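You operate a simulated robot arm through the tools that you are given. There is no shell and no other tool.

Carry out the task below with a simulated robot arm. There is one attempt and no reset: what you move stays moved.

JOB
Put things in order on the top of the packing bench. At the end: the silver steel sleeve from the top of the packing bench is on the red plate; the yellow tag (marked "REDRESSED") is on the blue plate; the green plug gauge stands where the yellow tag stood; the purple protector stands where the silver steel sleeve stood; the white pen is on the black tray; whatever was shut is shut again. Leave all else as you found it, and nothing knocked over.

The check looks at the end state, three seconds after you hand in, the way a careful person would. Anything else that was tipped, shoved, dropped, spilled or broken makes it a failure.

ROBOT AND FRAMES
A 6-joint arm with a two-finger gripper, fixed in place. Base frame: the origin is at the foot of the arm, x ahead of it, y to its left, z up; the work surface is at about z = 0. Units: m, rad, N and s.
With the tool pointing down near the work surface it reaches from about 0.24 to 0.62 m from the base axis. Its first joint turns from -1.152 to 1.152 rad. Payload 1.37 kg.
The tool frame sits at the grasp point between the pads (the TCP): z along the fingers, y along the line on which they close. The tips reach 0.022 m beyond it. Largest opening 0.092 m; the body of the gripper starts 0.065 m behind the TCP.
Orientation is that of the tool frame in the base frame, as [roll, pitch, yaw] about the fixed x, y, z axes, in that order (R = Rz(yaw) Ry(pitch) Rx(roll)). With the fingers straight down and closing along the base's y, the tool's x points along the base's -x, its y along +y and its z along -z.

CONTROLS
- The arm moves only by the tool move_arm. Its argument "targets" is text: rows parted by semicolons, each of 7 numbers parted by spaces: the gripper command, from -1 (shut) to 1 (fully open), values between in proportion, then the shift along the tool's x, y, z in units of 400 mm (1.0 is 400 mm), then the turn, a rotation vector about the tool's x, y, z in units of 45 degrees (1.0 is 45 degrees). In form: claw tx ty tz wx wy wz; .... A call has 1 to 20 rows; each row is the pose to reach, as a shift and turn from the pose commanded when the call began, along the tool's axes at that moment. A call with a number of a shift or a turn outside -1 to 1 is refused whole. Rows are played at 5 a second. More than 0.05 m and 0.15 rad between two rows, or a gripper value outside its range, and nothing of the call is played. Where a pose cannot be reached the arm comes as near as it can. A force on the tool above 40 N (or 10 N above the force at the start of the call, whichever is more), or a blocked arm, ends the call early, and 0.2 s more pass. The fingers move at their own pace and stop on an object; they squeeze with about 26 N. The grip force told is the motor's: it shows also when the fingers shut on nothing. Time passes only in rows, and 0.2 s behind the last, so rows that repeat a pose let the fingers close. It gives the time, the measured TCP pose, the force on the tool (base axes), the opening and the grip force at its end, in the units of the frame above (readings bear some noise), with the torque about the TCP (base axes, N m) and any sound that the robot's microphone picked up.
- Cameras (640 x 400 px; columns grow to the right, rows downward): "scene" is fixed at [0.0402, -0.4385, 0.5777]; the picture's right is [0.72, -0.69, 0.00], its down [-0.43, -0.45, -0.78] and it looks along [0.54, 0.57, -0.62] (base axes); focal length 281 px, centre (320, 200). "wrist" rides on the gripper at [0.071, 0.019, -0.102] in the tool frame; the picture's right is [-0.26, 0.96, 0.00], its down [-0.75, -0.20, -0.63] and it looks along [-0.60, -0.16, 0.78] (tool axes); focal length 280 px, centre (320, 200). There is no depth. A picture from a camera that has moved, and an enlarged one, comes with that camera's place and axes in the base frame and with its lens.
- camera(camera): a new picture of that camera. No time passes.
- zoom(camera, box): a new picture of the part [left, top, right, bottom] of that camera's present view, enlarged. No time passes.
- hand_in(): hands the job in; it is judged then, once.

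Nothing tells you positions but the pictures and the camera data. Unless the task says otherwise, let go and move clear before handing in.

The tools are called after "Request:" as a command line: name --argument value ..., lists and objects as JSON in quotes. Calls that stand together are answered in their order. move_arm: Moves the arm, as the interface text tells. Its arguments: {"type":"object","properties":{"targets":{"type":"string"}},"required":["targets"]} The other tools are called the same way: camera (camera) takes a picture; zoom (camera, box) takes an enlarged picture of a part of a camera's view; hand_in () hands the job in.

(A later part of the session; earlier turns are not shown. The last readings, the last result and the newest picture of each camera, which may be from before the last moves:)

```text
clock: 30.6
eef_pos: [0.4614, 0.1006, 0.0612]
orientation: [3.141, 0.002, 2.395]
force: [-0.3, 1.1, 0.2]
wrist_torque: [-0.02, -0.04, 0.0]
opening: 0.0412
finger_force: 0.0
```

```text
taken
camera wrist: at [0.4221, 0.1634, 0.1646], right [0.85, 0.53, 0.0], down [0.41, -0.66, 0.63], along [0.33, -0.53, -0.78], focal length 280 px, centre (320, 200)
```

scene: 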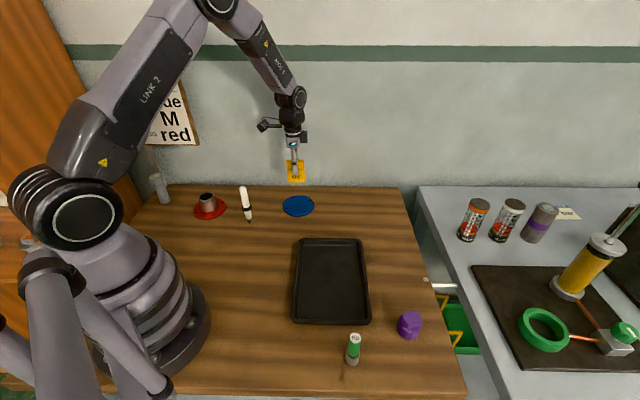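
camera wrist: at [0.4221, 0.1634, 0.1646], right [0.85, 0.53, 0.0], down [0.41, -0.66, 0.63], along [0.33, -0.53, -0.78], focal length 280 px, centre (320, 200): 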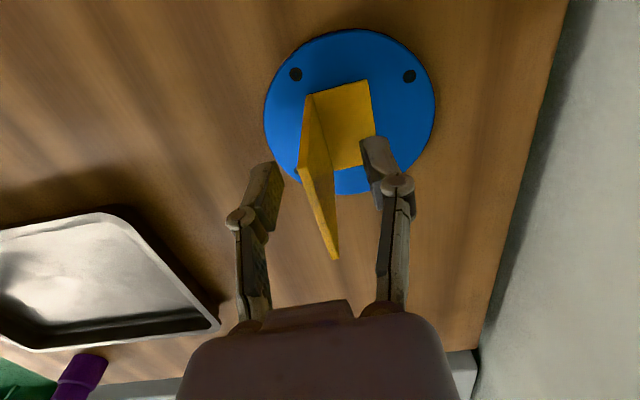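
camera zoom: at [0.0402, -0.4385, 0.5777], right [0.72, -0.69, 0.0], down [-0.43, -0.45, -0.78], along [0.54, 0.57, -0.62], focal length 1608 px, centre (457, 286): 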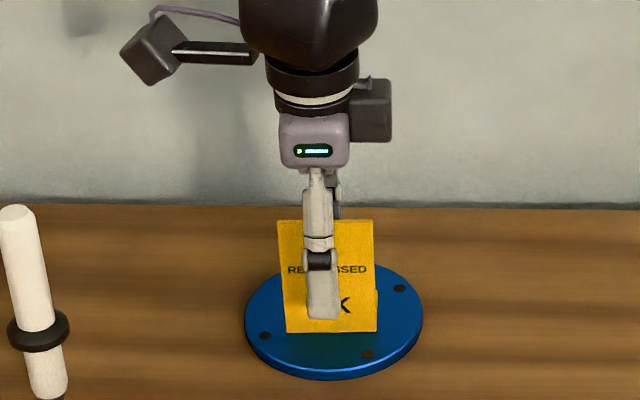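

The tag is standing on the blue plate. I'll rise and travel toward the green plug gauge near (0.245, -0.315).

Request:
move_arm --targets "-0.1 0 0 -0.05 0 0 0; -0.1 0 0 -0.15 0 0 0; -0.1 0 0 -0.26 0 0 0; 0 0 0 -0.37 0 0 0; 0.3 0 0 -0.475 0 0 0; 0.3 -0.0309 -0.113 -0.475 0 0 0; 0.3 -0.0618 -0.226 -0.475 0 0 0; 0.3 -0.0927 -0.339 -0.475 0 0 0; 0.3 -0.1236 -0.452 -0.475 0 0 0; 0.3 -0.1545 -0.565 -0.475 0 0 0; 0.3 -0.1854 -0.678 -0.475 0 0 0; 0.3 -0.2163 -0.791 -0.475 0 0 0; 0.3 -0.2163 -0.791 -0.475 0 0 0"

Request:
camera --camera "wrist"

Request:
camera --camera "scene"

```text
clock: 33.4
eef_pos: [0.3097, -0.1886, 0.2523]
orientation: [3.141, 0.0, 2.394]
force: [-0.5, -0.7, 0.1]
wrist_torque: [-0.01, -0.02, -0.01]
opening: 0.0597
finger_force: 0.1
```

```text
taken
camera wrist: at [0.2708, -0.1277, 0.3553], right [0.85, 0.53, 0.0], down [0.41, -0.66, 0.63], along [0.33, -0.53, -0.78], focal length 280 px, centre (320, 200)
```

wrist: 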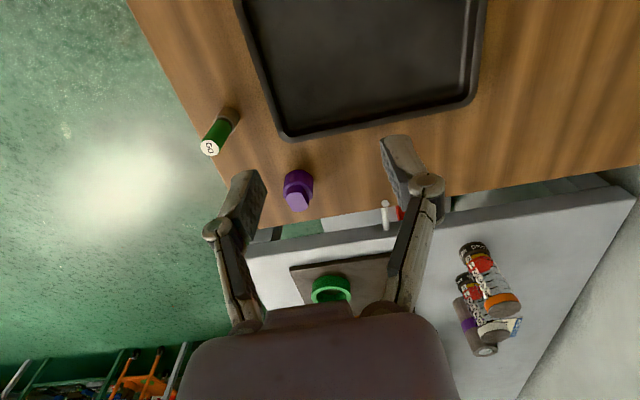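

```text
taken
```

scene: 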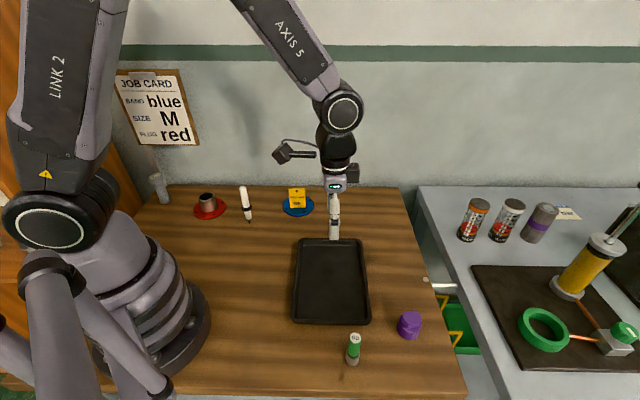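

Request:
zoom --camera "wrist" --box '[170, 80, 330, 220]'

Request:
zoom --camera "scene" --box '[330, 300, 442, 370]'

Request:
zoom --camera "scene" --box '[180, 170, 340, 270]'

```text
2.86 times, centred on (250, 150) of wrist
camera zoom: at [0.2708, -0.1277, 0.3553], right [0.85, 0.53, 0.0], down [0.41, -0.66, 0.63], along [0.33, -0.53, -0.78], focal length 801 px, centre (520, 343)
```

zoom: 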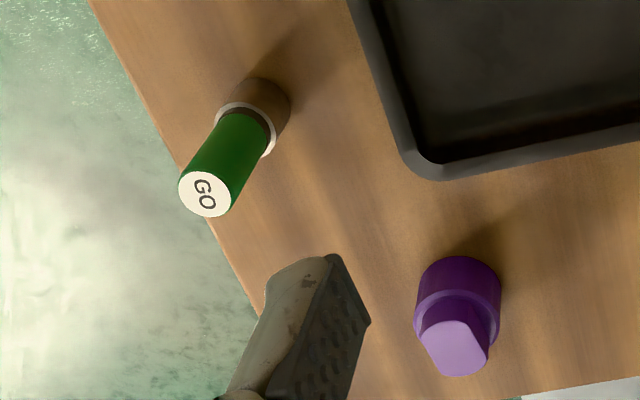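

```text
5.71 times, centred on (386, 335) of scene
camera zoom: at [0.0402, -0.4385, 0.5777], right [0.72, -0.69, 0.0], down [-0.43, -0.45, -0.78], along [0.54, 0.57, -0.62], focal length 1608 px, centre (-57, -571)
```

zoom: 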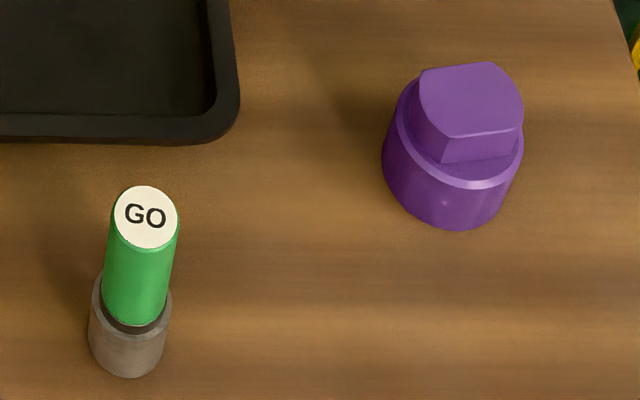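

```text
4.00 times, centred on (260, 220) of scene
camera zoom: at [0.0402, -0.4385, 0.5777], right [0.72, -0.69, 0.0], down [-0.43, -0.45, -0.78], along [0.54, 0.57, -0.62], focal length 1126 px, centre (560, 120)
```

zoom: 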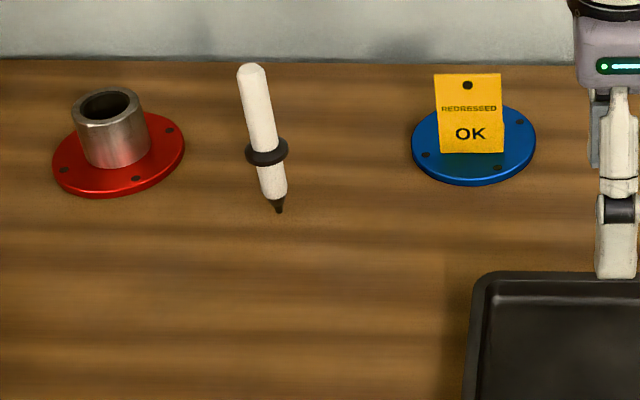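

The gauge is at about (0.246, -0.313) and 91 mm tall. I'll move over it and descend to hover just above its top.

Request:
move_arm --targets "0.3 -0.0235 -0.0841 0 0 0 0; 0.3 -0.047 -0.1683 0 0 0 0; 0.3 -0.0705 -0.2524 0 0 0 0; 0.3 -0.094 -0.3365 0 0 0 0; 0.3 -0.094 -0.3365 0.1 0 0 0; 0.3 -0.094 -0.3365 0.19 0 0 0; 0.3 -0.094 -0.3365 0.255 0 0 0; 0.3 -0.094 -0.3365 0.255 0 0 0"

Request:
camera --camera "wrist"

Request:
zoom --camera "scene" --box '[290, 270, 450, 370]'

```text
clock: 35.2
eef_pos: [0.2459, -0.3128, 0.15]
orientation: [-3.141, 0.001, 2.394]
force: [0.3, -0.3, 0.1]
wrist_torque: [0.0, 0.03, -0.01]
opening: 0.0596
finger_force: 0.0
```

```text
taken
camera wrist: at [0.2072, -0.252, 0.2529], right [0.85, 0.53, 0.0], down [0.41, -0.66, 0.63], along [0.33, -0.53, -0.78], focal length 280 px, centre (320, 200)
```

wrist: 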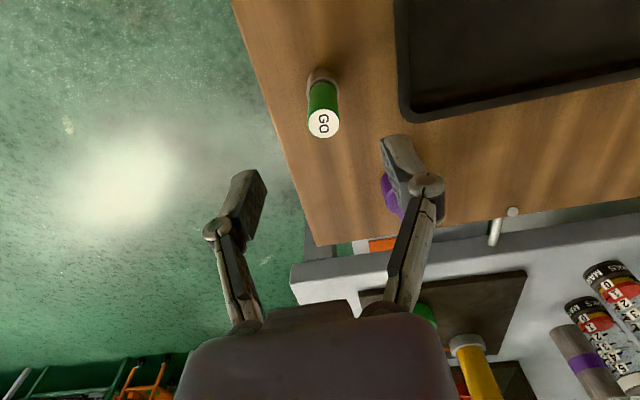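

```text
4.00 times, centred on (370, 320) of scene
camera zoom: at [0.0402, -0.4385, 0.5777], right [0.72, -0.69, 0.0], down [-0.43, -0.45, -0.78], along [0.54, 0.57, -0.62], focal length 1126 px, centre (120, -280)
```

zoom: 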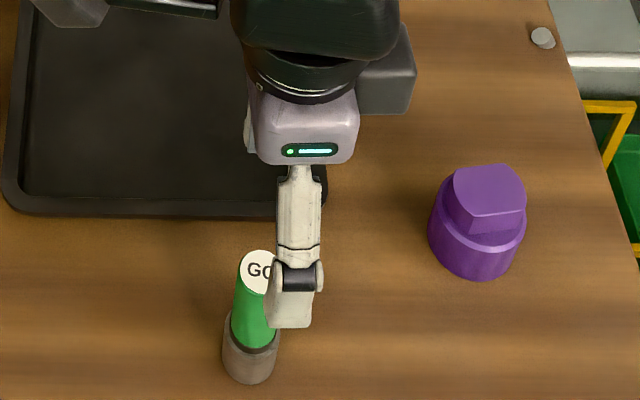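

The gauge is centred under the gripper within about 2 mm. I'll descend to grip the green handle.

Request:
move_arm --targets "0.3 0.003 0.003 0.06 0 0 0; 0.3 0.003 0.003 0.12 0 0 0; 0.3 0.003 0.003 0.18 0 0 0; 0.3 0.003 0.003 0.23 0 0 0; 0.3 0.003 0.003 0.23 0 0 0"

Request:
camera --camera "wrist"

Request:
zoom --camera "scene" --box '[310, 300, 422, 370]'

```text
clock: 36.4
eef_pos: [0.2467, -0.3124, 0.0563]
orientation: [3.141, 0.0, 2.396]
force: [-0.8, 0.6, 0.3]
wrist_torque: [0.0, 0.01, 0.02]
opening: 0.0595
finger_force: 0.0
```

```text
taken
camera wrist: at [0.2072, -0.2504, 0.1598], right [0.85, 0.53, 0.0], down [0.41, -0.66, 0.63], along [0.33, -0.53, -0.78], focal length 280 px, centre (320, 200)
```

wrist: 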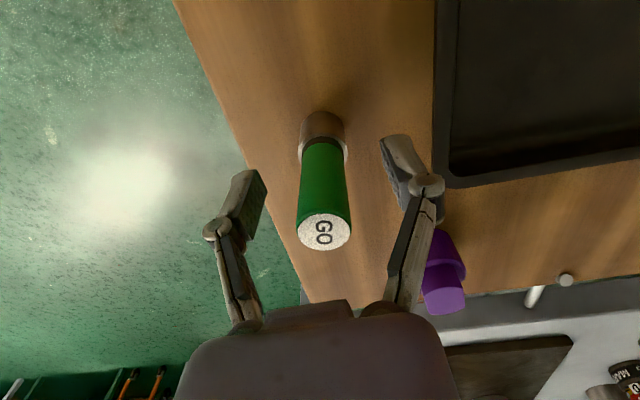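

```text
5.71 times, centred on (366, 335) of scene
camera zoom: at [0.0402, -0.4385, 0.5777], right [0.72, -0.69, 0.0], down [-0.43, -0.45, -0.78], along [0.54, 0.57, -0.62], focal length 1608 px, centre (57, -571)
```

zoom: 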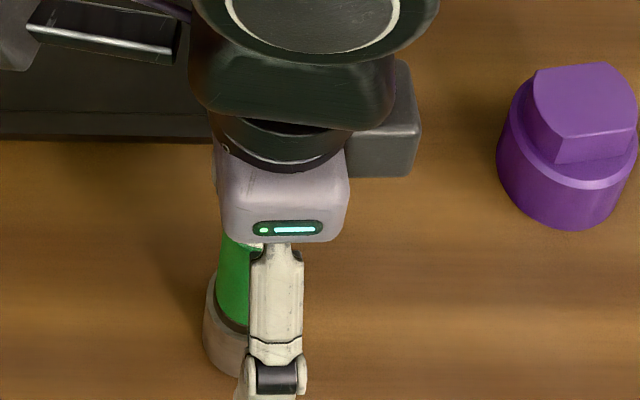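

Request:
move_arm --targets "0 0 0 0 0 0 0; -0.3 0 0 0 0 0 0; -1 0 0 0 0 0 0; -1 0 0 0 0 0 0; -1 0 0 0 0 0 0; -1 0 0 0 0 0 0"

Request:
camera --camera "wrist"

```text
clock: 37.8
eef_pos: [0.2465, -0.3127, 0.057]
orientation: [-3.141, 0.0, 2.395]
force: [0.8, 1.0, 2.1]
wrist_torque: [0.03, -0.01, -0.04]
opening: 0.0199
finger_force: 26.2
```

```text
taken
camera wrist: at [0.2072, -0.2505, 0.1601], right [0.85, 0.53, 0.0], down [0.41, -0.66, 0.63], along [0.33, -0.53, -0.78], focal length 280 px, centre (320, 200)
```

wrist: 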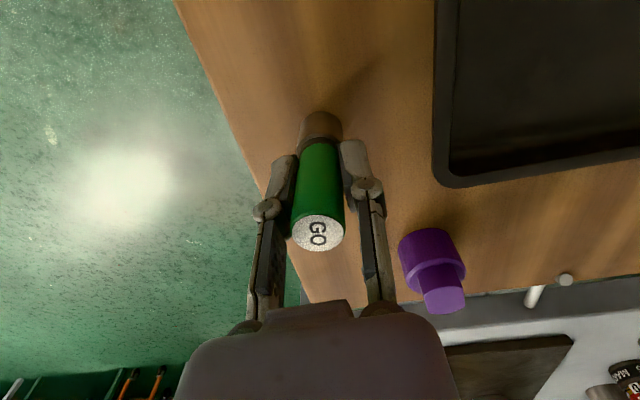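

The gauge is held at 20 mm. I'll lift it and carry it to where the tag stood, around (0.553, -0.175), the middle of its old footprint.

Request:
move_arm --targets "-1 0 0 -0.04 0 0 0; -1 0 0 -0.12 0 0 0; -1 0 0 -0.2 0 0 0; -1 0 0 -0.2825 0 0 0; -1 -0.0411 0.0966 -0.2825 0 0 0; -1 -0.0822 0.1932 -0.2825 0 0 0; -1 -0.1234 0.2899 -0.2825 0 0 0; -1 -0.1645 0.3865 -0.2825 0 0 0; -1 -0.2056 0.4831 -0.2825 0 0 0; -1 -0.2467 0.5797 -0.2825 0 0 0; -1 -0.2879 0.6764 -0.2825 0 0 0; -1 -0.329 0.773 -0.2825 0 0 0; -1 -0.329 0.773 -0.2825 0 0 0"

Request:
camera --camera "wrist"

Request:
camera --camera "scene"

```text
clock: 40.6
eef_pos: [0.5526, -0.1753, 0.1694]
orientation: [3.141, 0.0, 2.394]
force: [-0.3, 0.0, -3.1]
wrist_torque: [0.04, 0.02, 0.01]
opening: 0.0201
finger_force: 25.7
```

```text
taken
camera wrist: at [0.5146, -0.1136, 0.2725], right [0.85, 0.53, 0.0], down [0.41, -0.66, 0.62], along [0.33, -0.53, -0.78], focal length 280 px, centre (320, 200)
```

wrist: 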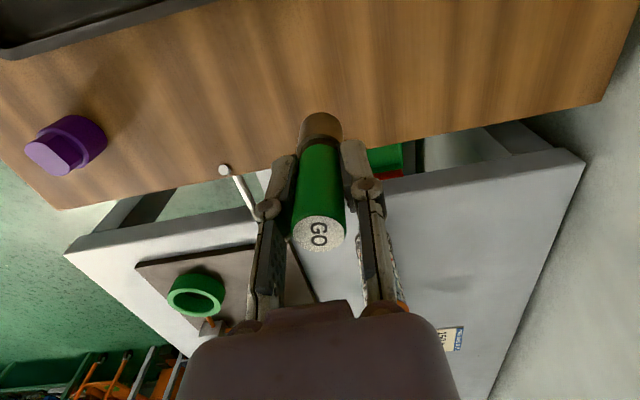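

```text
taken
```

scene: 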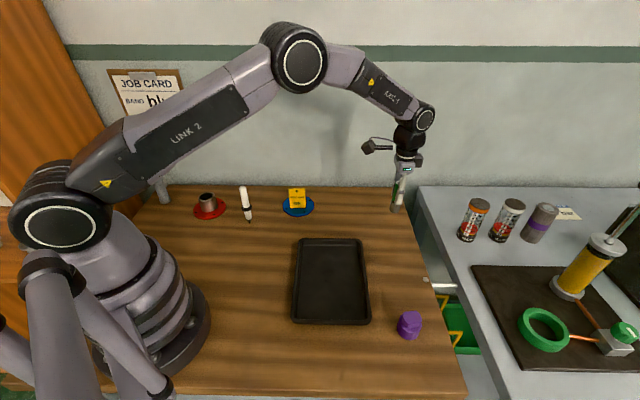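

The gauge is held upright over the tag's old spot, so I'm lowering to just above the bench.

Request:
move_arm --targets "-1 0 0 0.08 0 0 0; -1 0 0 0.16 0 0 0; -1 0 0 0.22 0 0 0; -1 0 0 0.262 0 0 0; -1 0 0 0.272 0 0 0; -1 0 0 0.272 0 0 0"

Request:
zoom --camera "scene" --box '[340, 180, 452, 250]'

```text
clock: 42.0
eef_pos: [0.5521, -0.1754, 0.0606]
orientation: [-3.141, 0.002, 2.393]
force: [-0.1, 0.5, -1.8]
wrist_torque: [0.0, -0.01, 0.0]
opening: 0.0198
finger_force: 26.2
```

```text
5.71 times, centred on (396, 215) of scene
camera zoom: at [0.0402, -0.4385, 0.5777], right [0.72, -0.69, 0.0], down [-0.43, -0.45, -0.78], along [0.54, 0.57, -0.62], focal length 1608 px, centre (-114, 114)
```

zoom: 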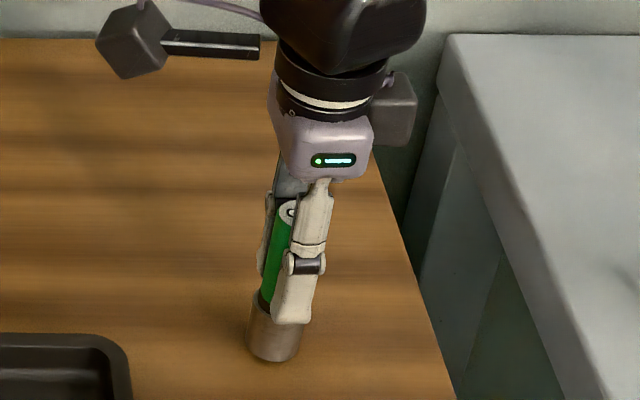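

Request:
move_arm --targets "-1 0 0 0.004 0 0 0; -1 0 0 0.007 0 0 0; -1 0 0 0.009 0 0 0; -1 0 0 0.009 0 0 0"

```text
clock: 43.0
eef_pos: [0.5529, -0.1751, 0.0574]
orientation: [3.141, 0.0, 2.395]
force: [0.0, 0.0, -1.0]
wrist_torque: [0.01, -0.02, 0.02]
opening: 0.0199
finger_force: 25.7
```

Request:
move_arm --targets "-1 0 0 0.0025 0 0 0; -1 0 0 0.004 0 0 0; -1 0 0 0.004 0 0 0"

```text
clock: 43.8
eef_pos: [0.5518, -0.1744, 0.0567]
orientation: [-3.14, -0.001, 2.395]
force: [-0.4, 1.3, 2.1]
wrist_torque: [0.06, 0.09, -0.03]
opening: 0.0197
finger_force: 26.2
```

Light contact with the bench is reached, so I'm releasing the gauge.

Request:
move_arm --targets "-0.5 0 0 0 0 0 0; -0.4 0 0 0 0 0 0; -0.25 0 0 0 0 0 0; 0 0 0 0 0 0 0; 0.2 0 0 0 0 0 0; 0.2 0 0 0 0 0 0"

Request:
camera --camera "wrist"

Request:
zoom --camera "scene" --box '[340, 180, 452, 250]'

```text
clock: 45.2
eef_pos: [0.5528, -0.1741, 0.0571]
orientation: [3.141, -0.001, 2.395]
force: [-0.1, -0.3, -0.3]
wrist_torque: [-0.01, 0.0, -0.06]
opening: 0.055
finger_force: 0.1
```

```text
taken
camera wrist: at [0.513, -0.1134, 0.1599], right [0.85, 0.53, 0.0], down [0.41, -0.66, 0.63], along [0.33, -0.53, -0.78], focal length 280 px, centre (320, 200)
```

wrist: 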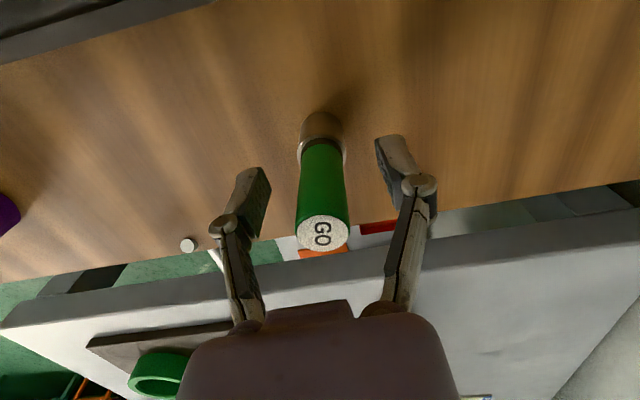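

```text
5.71 times, centred on (396, 215) of scene
camera zoom: at [0.0402, -0.4385, 0.5777], right [0.72, -0.69, 0.0], down [-0.43, -0.45, -0.78], along [0.54, 0.57, -0.62], focal length 1608 px, centre (-114, 114)
```

zoom: 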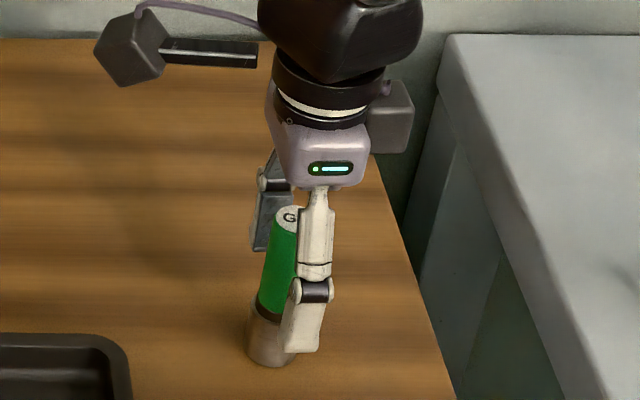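

The gauge stands where the tag stood. I'll rise clear and move over to the purple protector near (0.375, -0.356).

Request:
move_arm --targets "0.2 0 0 -0.05 0 0 0; 0.2 0 0 -0.15 0 0 0; 0.3 0 0 -0.26 0 0 0; 0.6 0 0 -0.3575 0 0 0; 1 0.003 -0.106 -0.3575 0 0 0; 1 0.007 -0.212 -0.3575 0 0 0; 1 0.01 -0.3175 -0.3575 0 0 0; 1 0.013 -0.423 -0.3575 0 0 0; 1 0.017 -0.529 -0.3575 0 0 0; 1 0.02 -0.635 -0.3575 0 0 0; 1 0.02 -0.635 -0.3575 0 0 0"

Request:
camera --camera "wrist"

Request:
camera --camera "scene"

```text
clock: 47.6
eef_pos: [0.3735, -0.3542, 0.2004]
orientation: [3.141, 0.0, 2.395]
force: [0.1, -0.1, 0.1]
wrist_torque: [0.02, 0.02, -0.01]
opening: 0.092
finger_force: 0.0
```

```text
taken
camera wrist: at [0.3338, -0.2939, 0.3035], right [0.85, 0.53, 0.0], down [0.41, -0.66, 0.63], along [0.33, -0.53, -0.78], focal length 280 px, centre (320, 200)
```

wrist: 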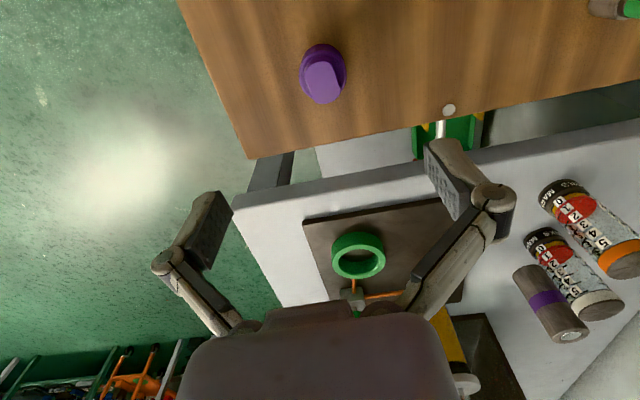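

```text
taken
```

scene: 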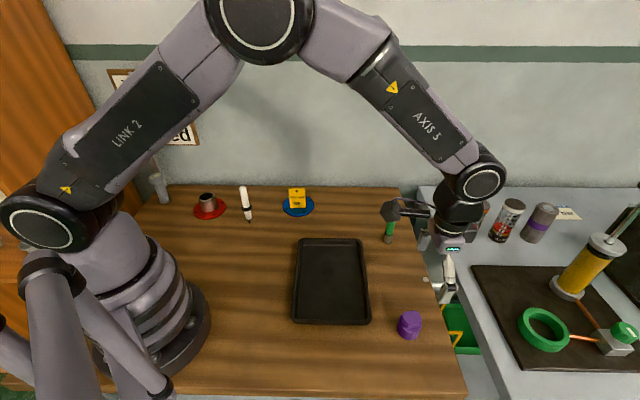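

Request:
zoom --camera "wrist" --box '[274, 30, 370, 110]'

Request:
zoom --camera "scene" --box '[380, 295, 444, 345]'

Request:
zoom --camera "scene" --box '[350, 190, 430, 260]'

```text
5.00 times, centred on (322, 70) of wrist
camera zoom: at [0.3338, -0.2939, 0.3035], right [0.85, 0.53, 0.0], down [0.41, -0.66, 0.63], along [0.33, -0.53, -0.78], focal length 1402 px, centre (310, 850)
```

zoom: 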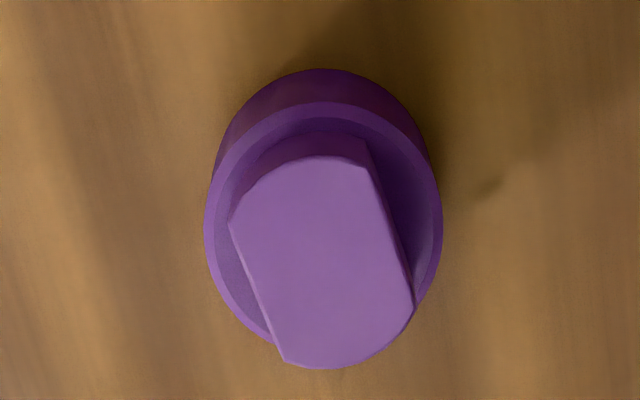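

```text
8.00 times, centred on (412, 320) of scene
camera zoom: at [0.0402, -0.4385, 0.5777], right [0.72, -0.69, 0.0], down [-0.43, -0.45, -0.78], along [0.54, 0.57, -0.62], focal length 2251 px, centre (-416, -760)
```

zoom: 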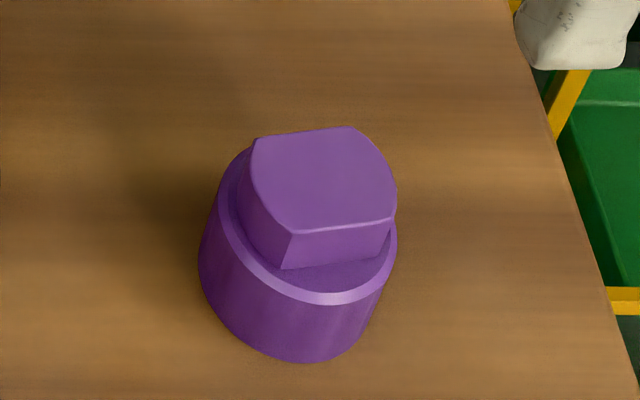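

```text
5.71 times, centred on (390, 225) of scene
camera zoom: at [0.0402, -0.4385, 0.5777], right [0.72, -0.69, 0.0], down [-0.43, -0.45, -0.78], along [0.54, 0.57, -0.62], focal length 1608 px, centre (-80, 57)
```

zoom: 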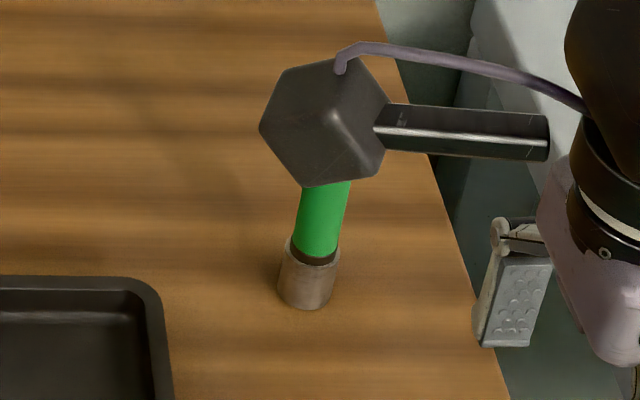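

The gauge is standing fine. The protector is centred at about (0.3745, -0.354), roughly 46 mm wide with a flatted knob to z about 0.048. I'll descend and grip the lower cylinder.

Request:
move_arm --targets "1 0 0.001 0.1 0 0 0; 1 0 0.001 0.2 0 0 0; 1 0 0.001 0.3 0 0 0; 1 0 0.001 0.38 0 0 0; 1 0 0.001 0.43 0 0 0; 1 0 0.001 0.43 0 0 0"

Request:
camera --camera "wrist"

Request:
zoom --camera "scene" --box '[350, 280, 462, 350]'

```text
clock: 49.0
eef_pos: [0.3741, -0.3554, 0.0265]
orientation: [-3.141, 0.0, 2.395]
force: [-0.3, -0.2, 0.8]
wrist_torque: [-0.02, -0.02, -0.01]
opening: 0.092
finger_force: 0.0
```

```text
taken
camera wrist: at [0.3349, -0.2938, 0.1304], right [0.85, 0.53, 0.0], down [0.41, -0.66, 0.62], along [0.33, -0.53, -0.78], focal length 280 px, centre (320, 200)
```

wrist: 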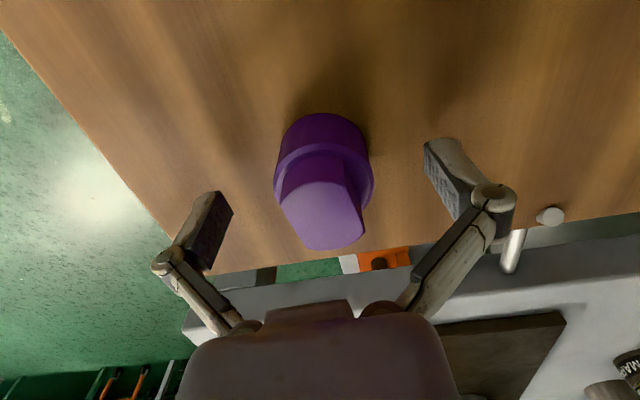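

```text
5.71 times, centred on (406, 315) of scene
camera zoom: at [0.0402, -0.4385, 0.5777], right [0.72, -0.69, 0.0], down [-0.43, -0.45, -0.78], along [0.54, 0.57, -0.62], focal length 1608 px, centre (-171, -457)
```

zoom: 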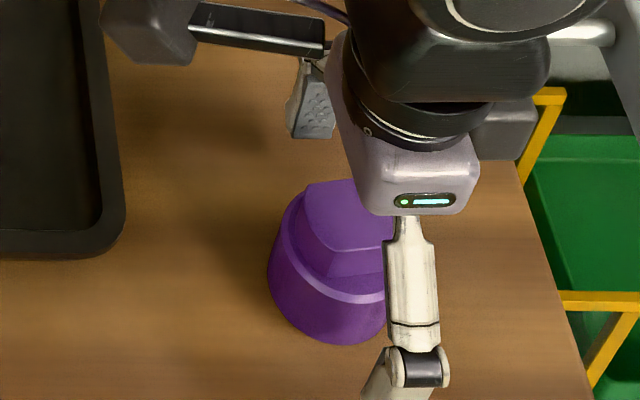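

Request:
move_arm --targets "-1 0 0 0 0 0 0; -1 0 0 0 0 0 0; -1 0 0 0 0 0 0; -1 0 0 0 0 0 0; -1 0 0 0 0 0 0; -1 0 0 0 0 0 0"

Request:
camera --camera "wrist"

```text
clock: 50.4
eef_pos: [0.3741, -0.3558, 0.0277]
orientation: [3.141, 0.0, 2.395]
force: [0.0, 1.0, 4.7]
wrist_torque: [0.04, 0.01, -0.01]
opening: 0.0422
finger_force: 25.5
```

```text
taken
camera wrist: at [0.335, -0.2939, 0.1309], right [0.85, 0.53, 0.0], down [0.41, -0.66, 0.63], along [0.33, -0.53, -0.78], focal length 280 px, centre (320, 200)
```

wrist: 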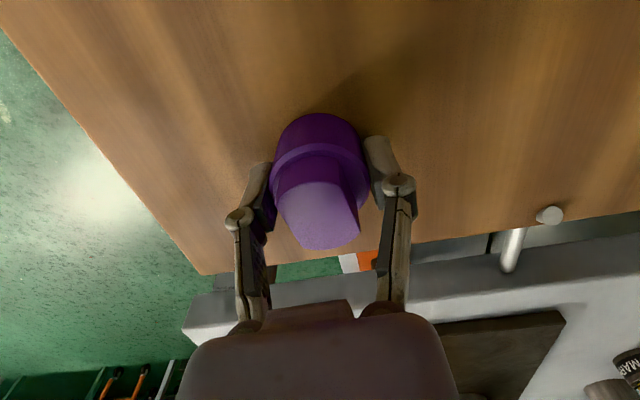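

The protector is held at 42 mm. I'll lift it well clear and carry it to the sleeve's original spot at (0.557, -0.030).

Request:
move_arm --targets "-1 0 0 -0.04 0 0 0; -1 0 0 -0.13 0 0 0; -1 0 0 -0.23 0 0 0; -1 0 0 -0.33 0 0 0; -1 0 0 -0.43 0 0 0; -1 0.0241 0.1009 -0.43 0 0 0; -1 0.0481 0.2018 -0.43 0 0 0; -1 0.0722 0.3027 -0.43 0 0 0; -1 0.0962 0.4036 -0.43 0 0 0; -1 0.1203 0.5044 -0.43 0 0 0; -1 0.1443 0.6053 -0.43 0 0 0; -1 0.1684 0.7062 -0.43 0 0 0; -1 0.1924 0.8071 -0.43 0 0 0; -1 0.2165 0.908 -0.43 0 0 0; -1 0.2165 0.908 -0.43 0 0 0"

Request:
camera --camera "wrist"

Request:
camera --camera "scene"

```text
clock: 53.6
eef_pos: [0.5574, -0.0298, 0.2]
orientation: [-3.141, 0.0, 2.394]
force: [0.1, 0.4, -0.2]
wrist_torque: [-0.02, 0.03, -0.01]
opening: 0.0421
finger_force: 25.8
```

```text
taken
camera wrist: at [0.5186, 0.0324, 0.3034], right [0.85, 0.53, 0.0], down [0.41, -0.66, 0.62], along [0.33, -0.53, -0.78], focal length 280 px, centre (320, 200)
```

wrist: 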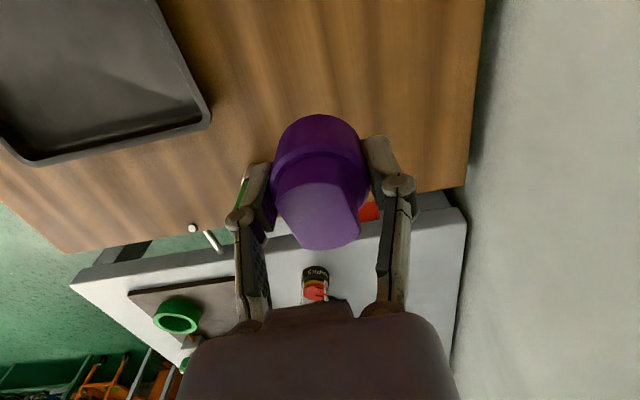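

```text
taken
```

scene: 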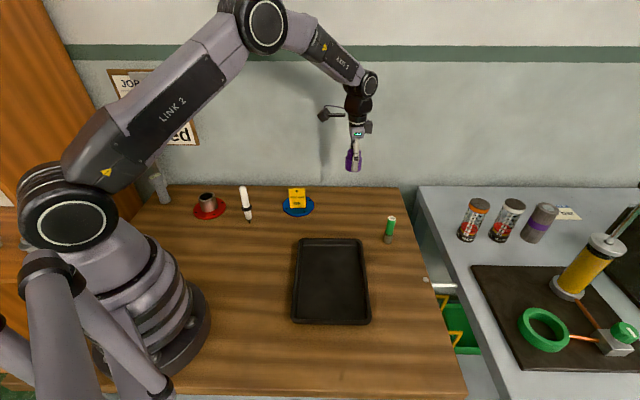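

Request:
move_arm --targets "-1 0 0 0.1 0 0 0; -1 0 0 0.2 0 0 0; -1 0 0 0.3 0 0 0; -1 0 0 0.38 0 0 0; -1 0 0 0.415 0 0 0; -1 0 0 0.42 0 0 0; -1 0 0 0.42 0 0 0"

Request:
zoom --camera "scene" --box '[290, 160, 418, 240]'

```text
clock: 55.2
eef_pos: [0.5586, -0.0305, 0.0325]
orientation: [-3.141, 0.0, 2.394]
force: [0.2, -0.3, -0.2]
wrist_torque: [0.01, -0.02, -0.01]
opening: 0.0422
finger_force: 26.7
```

```text
5.00 times, centred on (354, 200) of scene
camera zoom: at [0.0402, -0.4385, 0.5777], right [0.72, -0.69, 0.0], down [-0.43, -0.45, -0.78], along [0.54, 0.57, -0.62], focal length 1407 px, centre (150, 200)
```

zoom: 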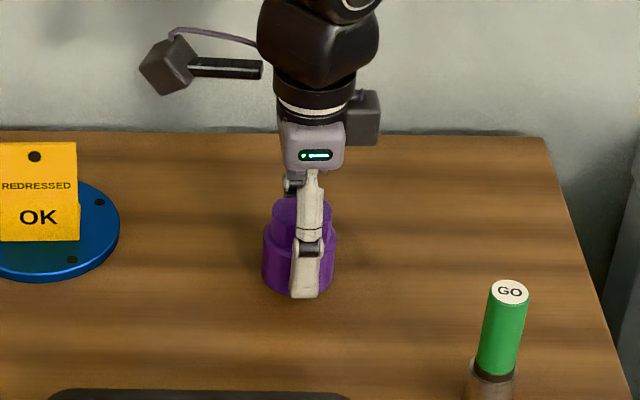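

Request:
move_arm --targets "-1 0 0 0.005 0 0 0; -1 0 0 0.009 0 0 0; -1 0 0 0.0115 0 0 0; -1 0 0 0.0115 0 0 0"

```text
clock: 56.2
eef_pos: [0.5574, -0.031, 0.0276]
orientation: [3.141, -0.002, 2.395]
force: [-5.5, -0.3, 14.2]
wrist_torque: [0.04, 0.16, -0.02]
opening: 0.0421
finger_force: 26.3
```

Contact is made with the bench. I'll ease back a fraction and release.

Request:
move_arm --targets "-1 0 0 -0.0015 0 0 0; 0 0 0 -0.0015 0 0 0; 0.2 0 0 -0.0015 0 0 0; 0.4 0 0 -0.0015 0 0 0; 0.5 0 0 -0.0015 0 0 0; 0.5 0 0 -0.0015 0 0 0"

Request:
camera --camera "wrist"

Request:
zoom --camera "scene" --box '[290, 160, 418, 240]'

```text
clock: 57.6
eef_pos: [0.5583, -0.0299, 0.0279]
orientation: [-3.141, -0.001, 2.394]
force: [0.0, -0.3, -0.7]
wrist_torque: [-0.02, -0.02, 0.01]
opening: 0.0692
finger_force: 0.1
```

```text
taken
camera wrist: at [0.5185, 0.0315, 0.1308], right [0.85, 0.53, 0.0], down [0.41, -0.66, 0.63], along [0.33, -0.53, -0.78], focal length 280 px, centre (320, 200)
```

wrist: 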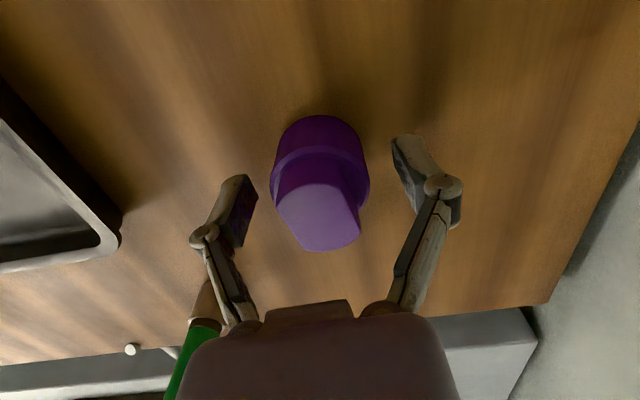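

```text
5.00 times, centred on (354, 200) of scene
camera zoom: at [0.0402, -0.4385, 0.5777], right [0.72, -0.69, 0.0], down [-0.43, -0.45, -0.78], along [0.54, 0.57, -0.62], focal length 1407 px, centre (150, 200)
```

zoom: 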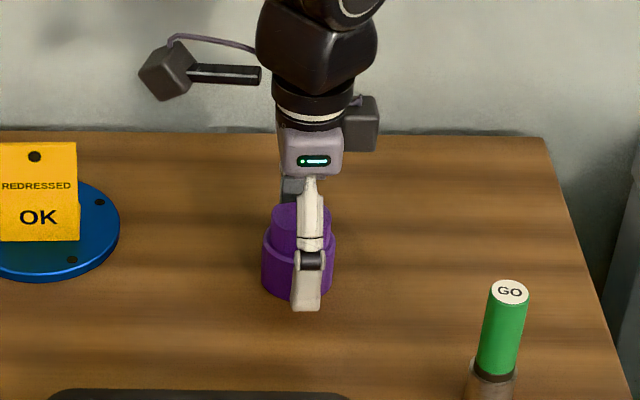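

The protector now stands at the sleeve's old spot. Next I'll rise high, turn the gripper back square and go over the white pen.

Request:
move_arm --targets "0.5 0 0 -0.05 0 0 0; 0.5 0 0 -0.16 0 0 0; 0.5 0 0 -0.28 0 0 0; 0.5 0 0 -0.4 0 0 0; 0.5 0 0 -0.52 0 0 0; 0.5 0 0 -0.64 0 0 0; 0.5 0.108 -0.01 -0.655 0 0 -0.136; 0.5 0.217 -0.02 -0.655 0 0 -0.272; 0.5 0.325 -0.03 -0.655 0 0 -0.408; 0.5 0.434 -0.041 -0.655 0 0 -0.543; 0.5 0.542 -0.051 -0.655 0 0 -0.679; 0.5 0.651 -0.061 -0.655 0 0 -0.815; 0.5 0.759 -0.071 -0.655 0 0 -0.951; 0.5 0.759 -0.071 -0.655 0 0 -0.951"

Request:
camera --camera "wrist"

Request:
camera --camera "scene"

```text
clock: 60.6
eef_pos: [0.3147, 0.1549, 0.2902]
orientation: [3.142, 0.0, -3.14]
force: [-0.1, -0.1, 0.1]
wrist_torque: [0.01, -0.01, 0.0]
opening: 0.0689
finger_force: 0.0
```

```text
taken
camera wrist: at [0.2429, 0.1743, 0.3926], right [0.26, 0.97, 0.0], down [0.75, -0.2, 0.62], along [0.6, -0.16, -0.78], focal length 280 px, centre (320, 200)
```

wrist: 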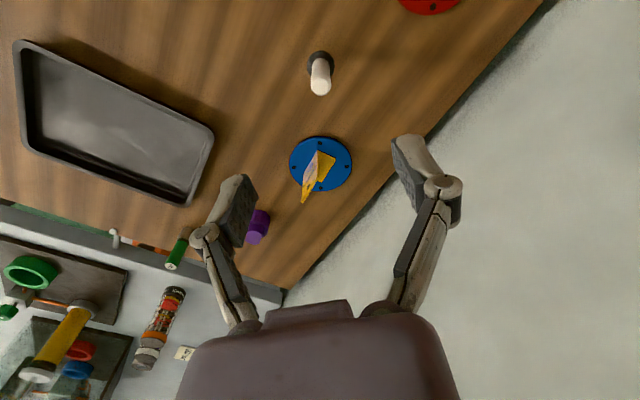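

```text
taken
```

scene: 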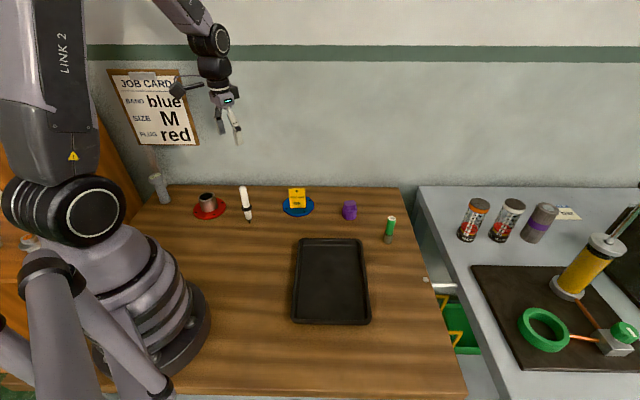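

Request:
zoom --camera "wrist" --box '[280, 30, 360, 110]'

Request:
zoom --camera "wrist" --box '[0, 20, 240, 220]'

Request:
zoom --camera "scene" --box '[230, 180, 262, 230]'

Request:
zoom --camera "scene" --box '[270, 170, 430, 270]'

```text
5.00 times, centred on (320, 70) of wrist
camera zoom: at [0.2429, 0.1743, 0.3926], right [0.26, 0.97, 0.0], down [0.75, -0.2, 0.62], along [0.6, -0.16, -0.78], focal length 1402 px, centre (320, 850)
```

zoom: 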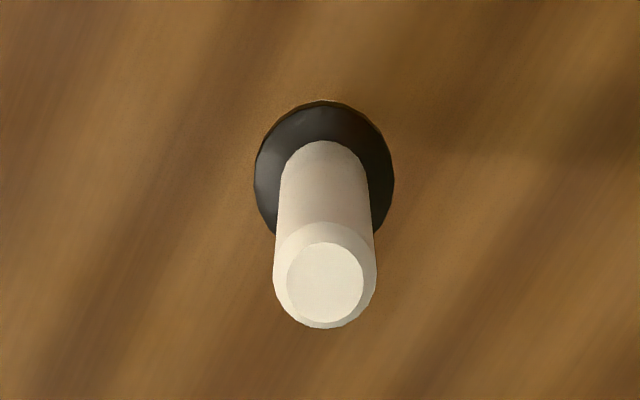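

```text
2.00 times, centred on (120, 120) of wrist
camera zoom: at [0.2429, 0.1743, 0.3926], right [0.26, 0.97, 0.0], down [0.75, -0.2, 0.62], along [0.6, -0.16, -0.78], focal length 561 px, centre (720, 360)
```

zoom: 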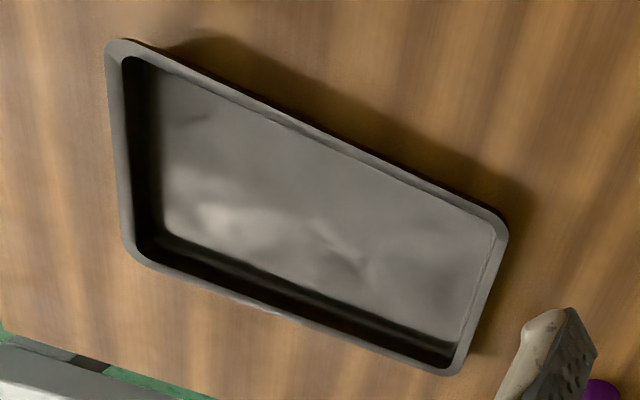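

```text
8.00 times, centred on (246, 205) of scene
camera zoom: at [0.0402, -0.4385, 0.5777], right [0.72, -0.69, 0.0], down [-0.43, -0.45, -0.78], along [0.54, 0.57, -0.62], focal length 2251 px, centre (912, 160)
```

zoom: 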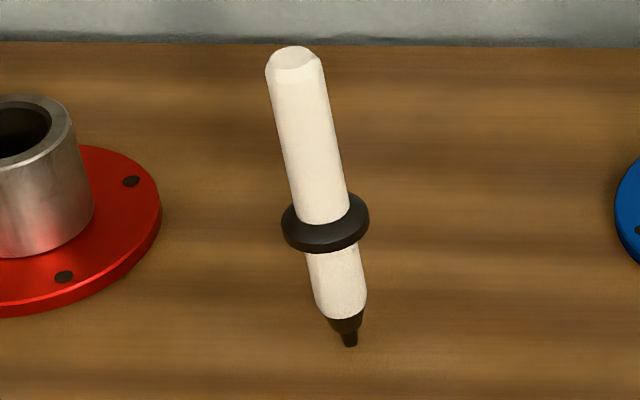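

```text
4.00 times, centred on (350, 220) of scene
camera zoom: at [0.0402, -0.4385, 0.5777], right [0.72, -0.69, 0.0], down [-0.43, -0.45, -0.78], along [0.54, 0.57, -0.62], focal length 1126 px, centre (200, 120)
```

zoom: 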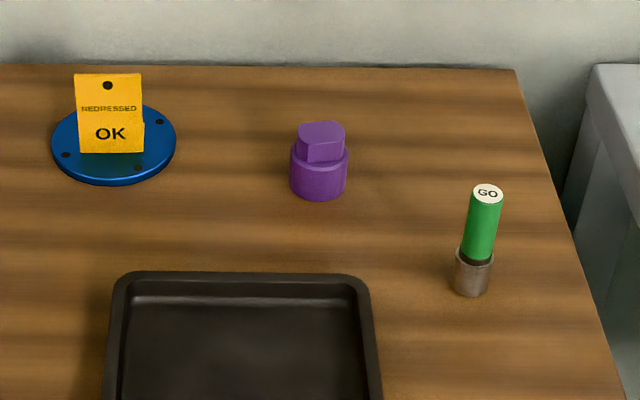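

The protector and gauge stand well at their new spots, and the pen axis is at about (0.316, 0.155). I'll come down to z 0.19 above the pen first to verify centring.

Request:
move_arm --targets "0.5 -0.003 0.0005 0.08 0 0 0; 0.5 -0.003 0.0005 0.16 0 0 0; 0.5 -0.003 0.0005 0.22 0 0 0; 0.5 -0.003 0.0005 0.25 0 0 0; 0.5 -0.003 0.0005 0.25 0 0 0"

Request:
camera --camera "wrist"

Request:
zoom --camera "scene" --box '[190, 140, 302, 230]'

```text
clock: 61.8
eef_pos: [0.3155, 0.1563, 0.1896]
orientation: [-3.141, 0.0, -3.14]
force: [1.0, 0.1, 0.0]
wrist_torque: [-0.01, -0.01, 0.03]
opening: 0.069
finger_force: 0.0
```

```text
taken
camera wrist: at [0.2452, 0.1741, 0.2922], right [0.26, 0.96, 0.0], down [0.75, -0.2, 0.63], along [0.6, -0.16, -0.78], focal length 280 px, centre (320, 200)
```

wrist: 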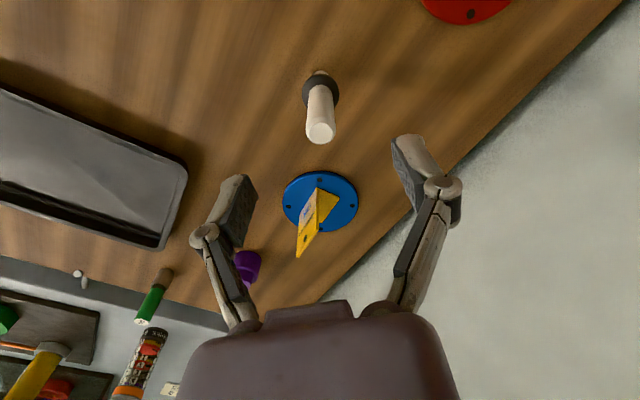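

```text
4.44 times, centred on (246, 185) of scene
camera zoom: at [0.0402, -0.4385, 0.5777], right [0.72, -0.69, 0.0], down [-0.43, -0.45, -0.78], along [0.54, 0.57, -0.62], focal length 1251 px, centre (649, 267)
```

zoom: 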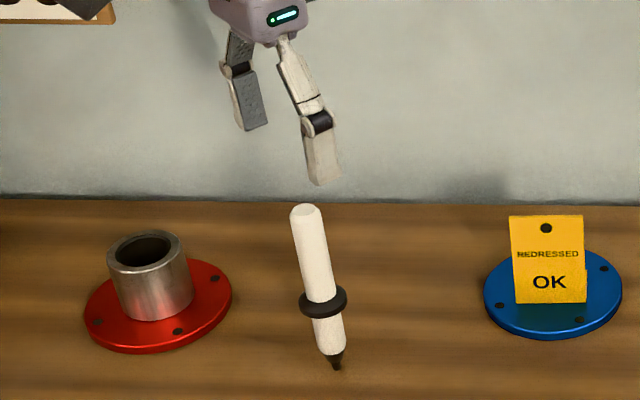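

The pen top lines up exactly with the grasp point. I'll descend around it to z 0.10, above the collar.

Request:
move_arm --targets "0.5 0 0 0.06 0 0 0; 0.5 0 0 0.12 0 0 0; 0.5 0 0 0.17 0 0 0; 0.5 0 0 0.205 0 0 0; 0.5 0 0 0.224 0 0 0; 0.5 0 0 0.224 0 0 0"

Request:
camera --camera "wrist"

Request:
zoom --camera "scene" --box '[190, 160, 302, 230]'

```text
clock: 63.2
eef_pos: [0.3158, 0.1558, 0.101]
orientation: [-3.141, -0.002, 3.141]
force: [0.1, -0.5, -0.3]
wrist_torque: [0.0, 0.0, 0.0]
opening: 0.069
finger_force: 0.1
```

```text
taken
camera wrist: at [0.2451, 0.1748, 0.203], right [0.26, 0.96, 0.0], down [0.75, -0.2, 0.63], along [0.6, -0.16, -0.78], focal length 280 px, centre (320, 200)
```

wrist: 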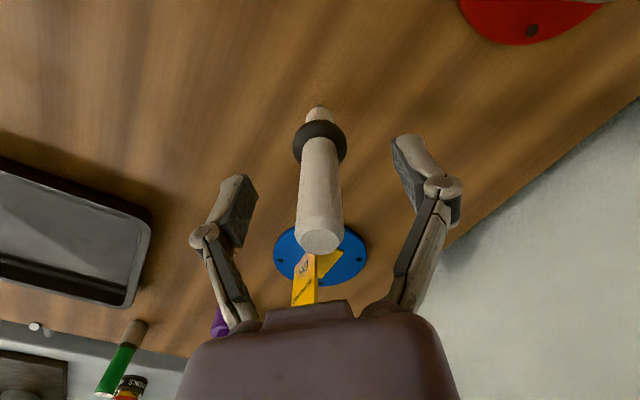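

```text
5.71 times, centred on (246, 195) of scene
camera zoom: at [0.0402, -0.4385, 0.5777], right [0.72, -0.69, 0.0], down [-0.43, -0.45, -0.78], along [0.54, 0.57, -0.62], focal length 1608 px, centre (743, 229)
```

zoom: 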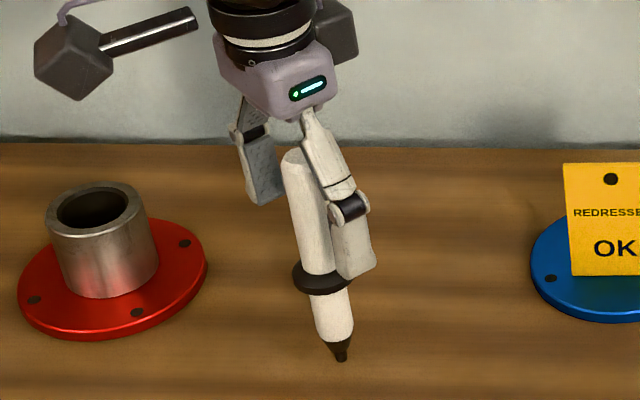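

Request:
move_arm --targets "0.2 0 0 0 0 0 0; -0.1 0 0 0 0 0 0; -0.3 0 0 0 0 0 0; -0.45 0 0 0 0 0 0; -0.55 0 0 0 0 0 0; -1 0 0 0 0 0 0; -1 0 0 0 0 0 0; -1 0 0 0 0 0 0; -1 0 0 0 0 0 0"

Request:
camera --camera "wrist"

Request:
zoom --camera "scene" --box '[190, 160, 302, 230]'

```text
clock: 65.2
eef_pos: [0.3162, 0.1561, 0.0989]
orientation: [3.141, 0.0, 3.141]
force: [0.5, -1.1, 1.0]
wrist_torque: [0.0, -0.02, 0.0]
opening: 0.0177
finger_force: 25.7
```

```text
taken
camera wrist: at [0.245, 0.1748, 0.2032], right [0.26, 0.96, 0.0], down [0.75, -0.2, 0.63], along [0.6, -0.16, -0.78], focal length 280 px, centre (320, 200)
```

wrist: 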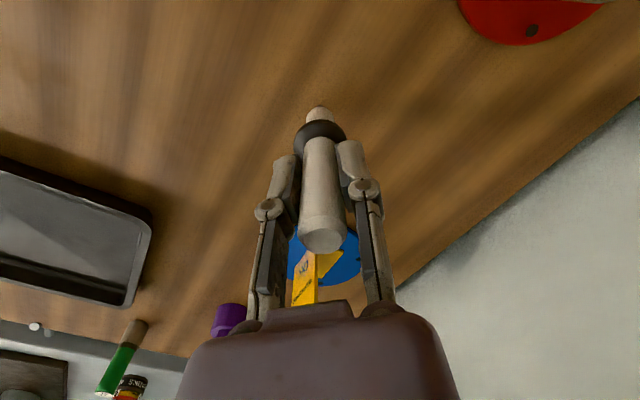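

```text
5.71 times, centred on (246, 195) of scene
camera zoom: at [0.0402, -0.4385, 0.5777], right [0.72, -0.69, 0.0], down [-0.43, -0.45, -0.78], along [0.54, 0.57, -0.62], focal length 1608 px, centre (743, 229)
```

zoom: 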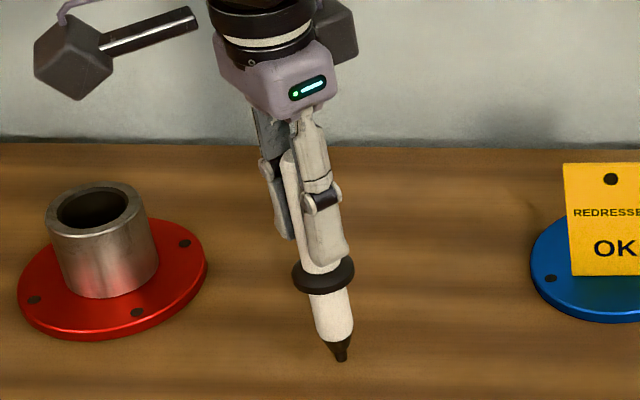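

The pen is gripped at 17.7 mm and still vertical. I'll lift it and carry it smoothly to above the tray centre, near (0.345, -0.157).

Request:
move_arm --targets "-1 0 0 -0.02 0 0 0; -1 0 0 -0.08 0 0 0; -1 0 0 -0.16 0 0 0; -1 0 0 -0.24 0 0 0; -1 0 0 -0.32 0 0 0; -1 0 0 -0.375 0 0 0; -1 -0.008 -0.087 -0.375 0 0 0; -1 -0.016 -0.174 -0.375 0 0 0; -1 -0.024 -0.261 -0.375 0 0 0; -1 -0.032 -0.348 -0.375 0 0 0; -1 -0.04 -0.435 -0.375 0 0 0; -1 -0.048 -0.522 -0.375 0 0 0; -1 -0.056 -0.609 -0.375 0 0 0; -1 -0.064 -0.696 -0.375 0 0 0; -1 -0.07 -0.75 -0.375 0 0 0; -1 -0.0725 -0.7825 -0.375 0 0 0; -1 -0.0725 -0.7825 -0.375 0 0 0"

Request:
camera --camera "wrist"

Request:
camera --camera "scene"

```text
clock: 68.8
eef_pos: [0.3439, -0.1576, 0.2497]
orientation: [3.141, 0.0, 3.14]
force: [-0.4, -0.2, -0.7]
wrist_torque: [-0.02, -0.02, -0.01]
opening: 0.0175
finger_force: 26.0
```

```text
taken
camera wrist: at [0.2736, -0.139, 0.3531], right [0.26, 0.96, 0.0], down [0.75, -0.2, 0.63], along [0.6, -0.16, -0.78], focal length 280 px, centre (320, 200)
```

wrist: 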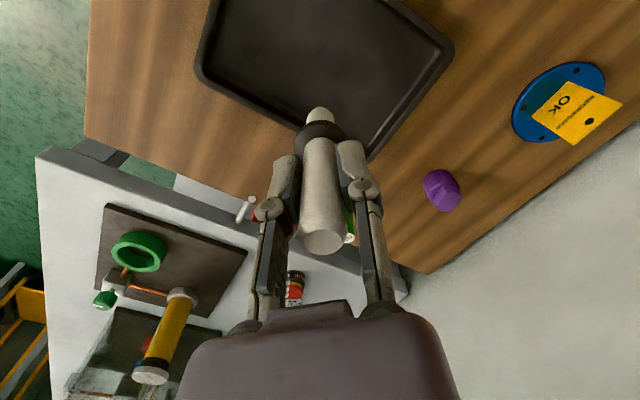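

```text
taken
```

scene: 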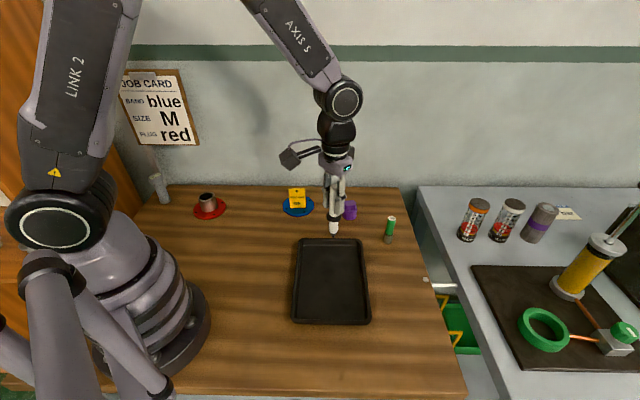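

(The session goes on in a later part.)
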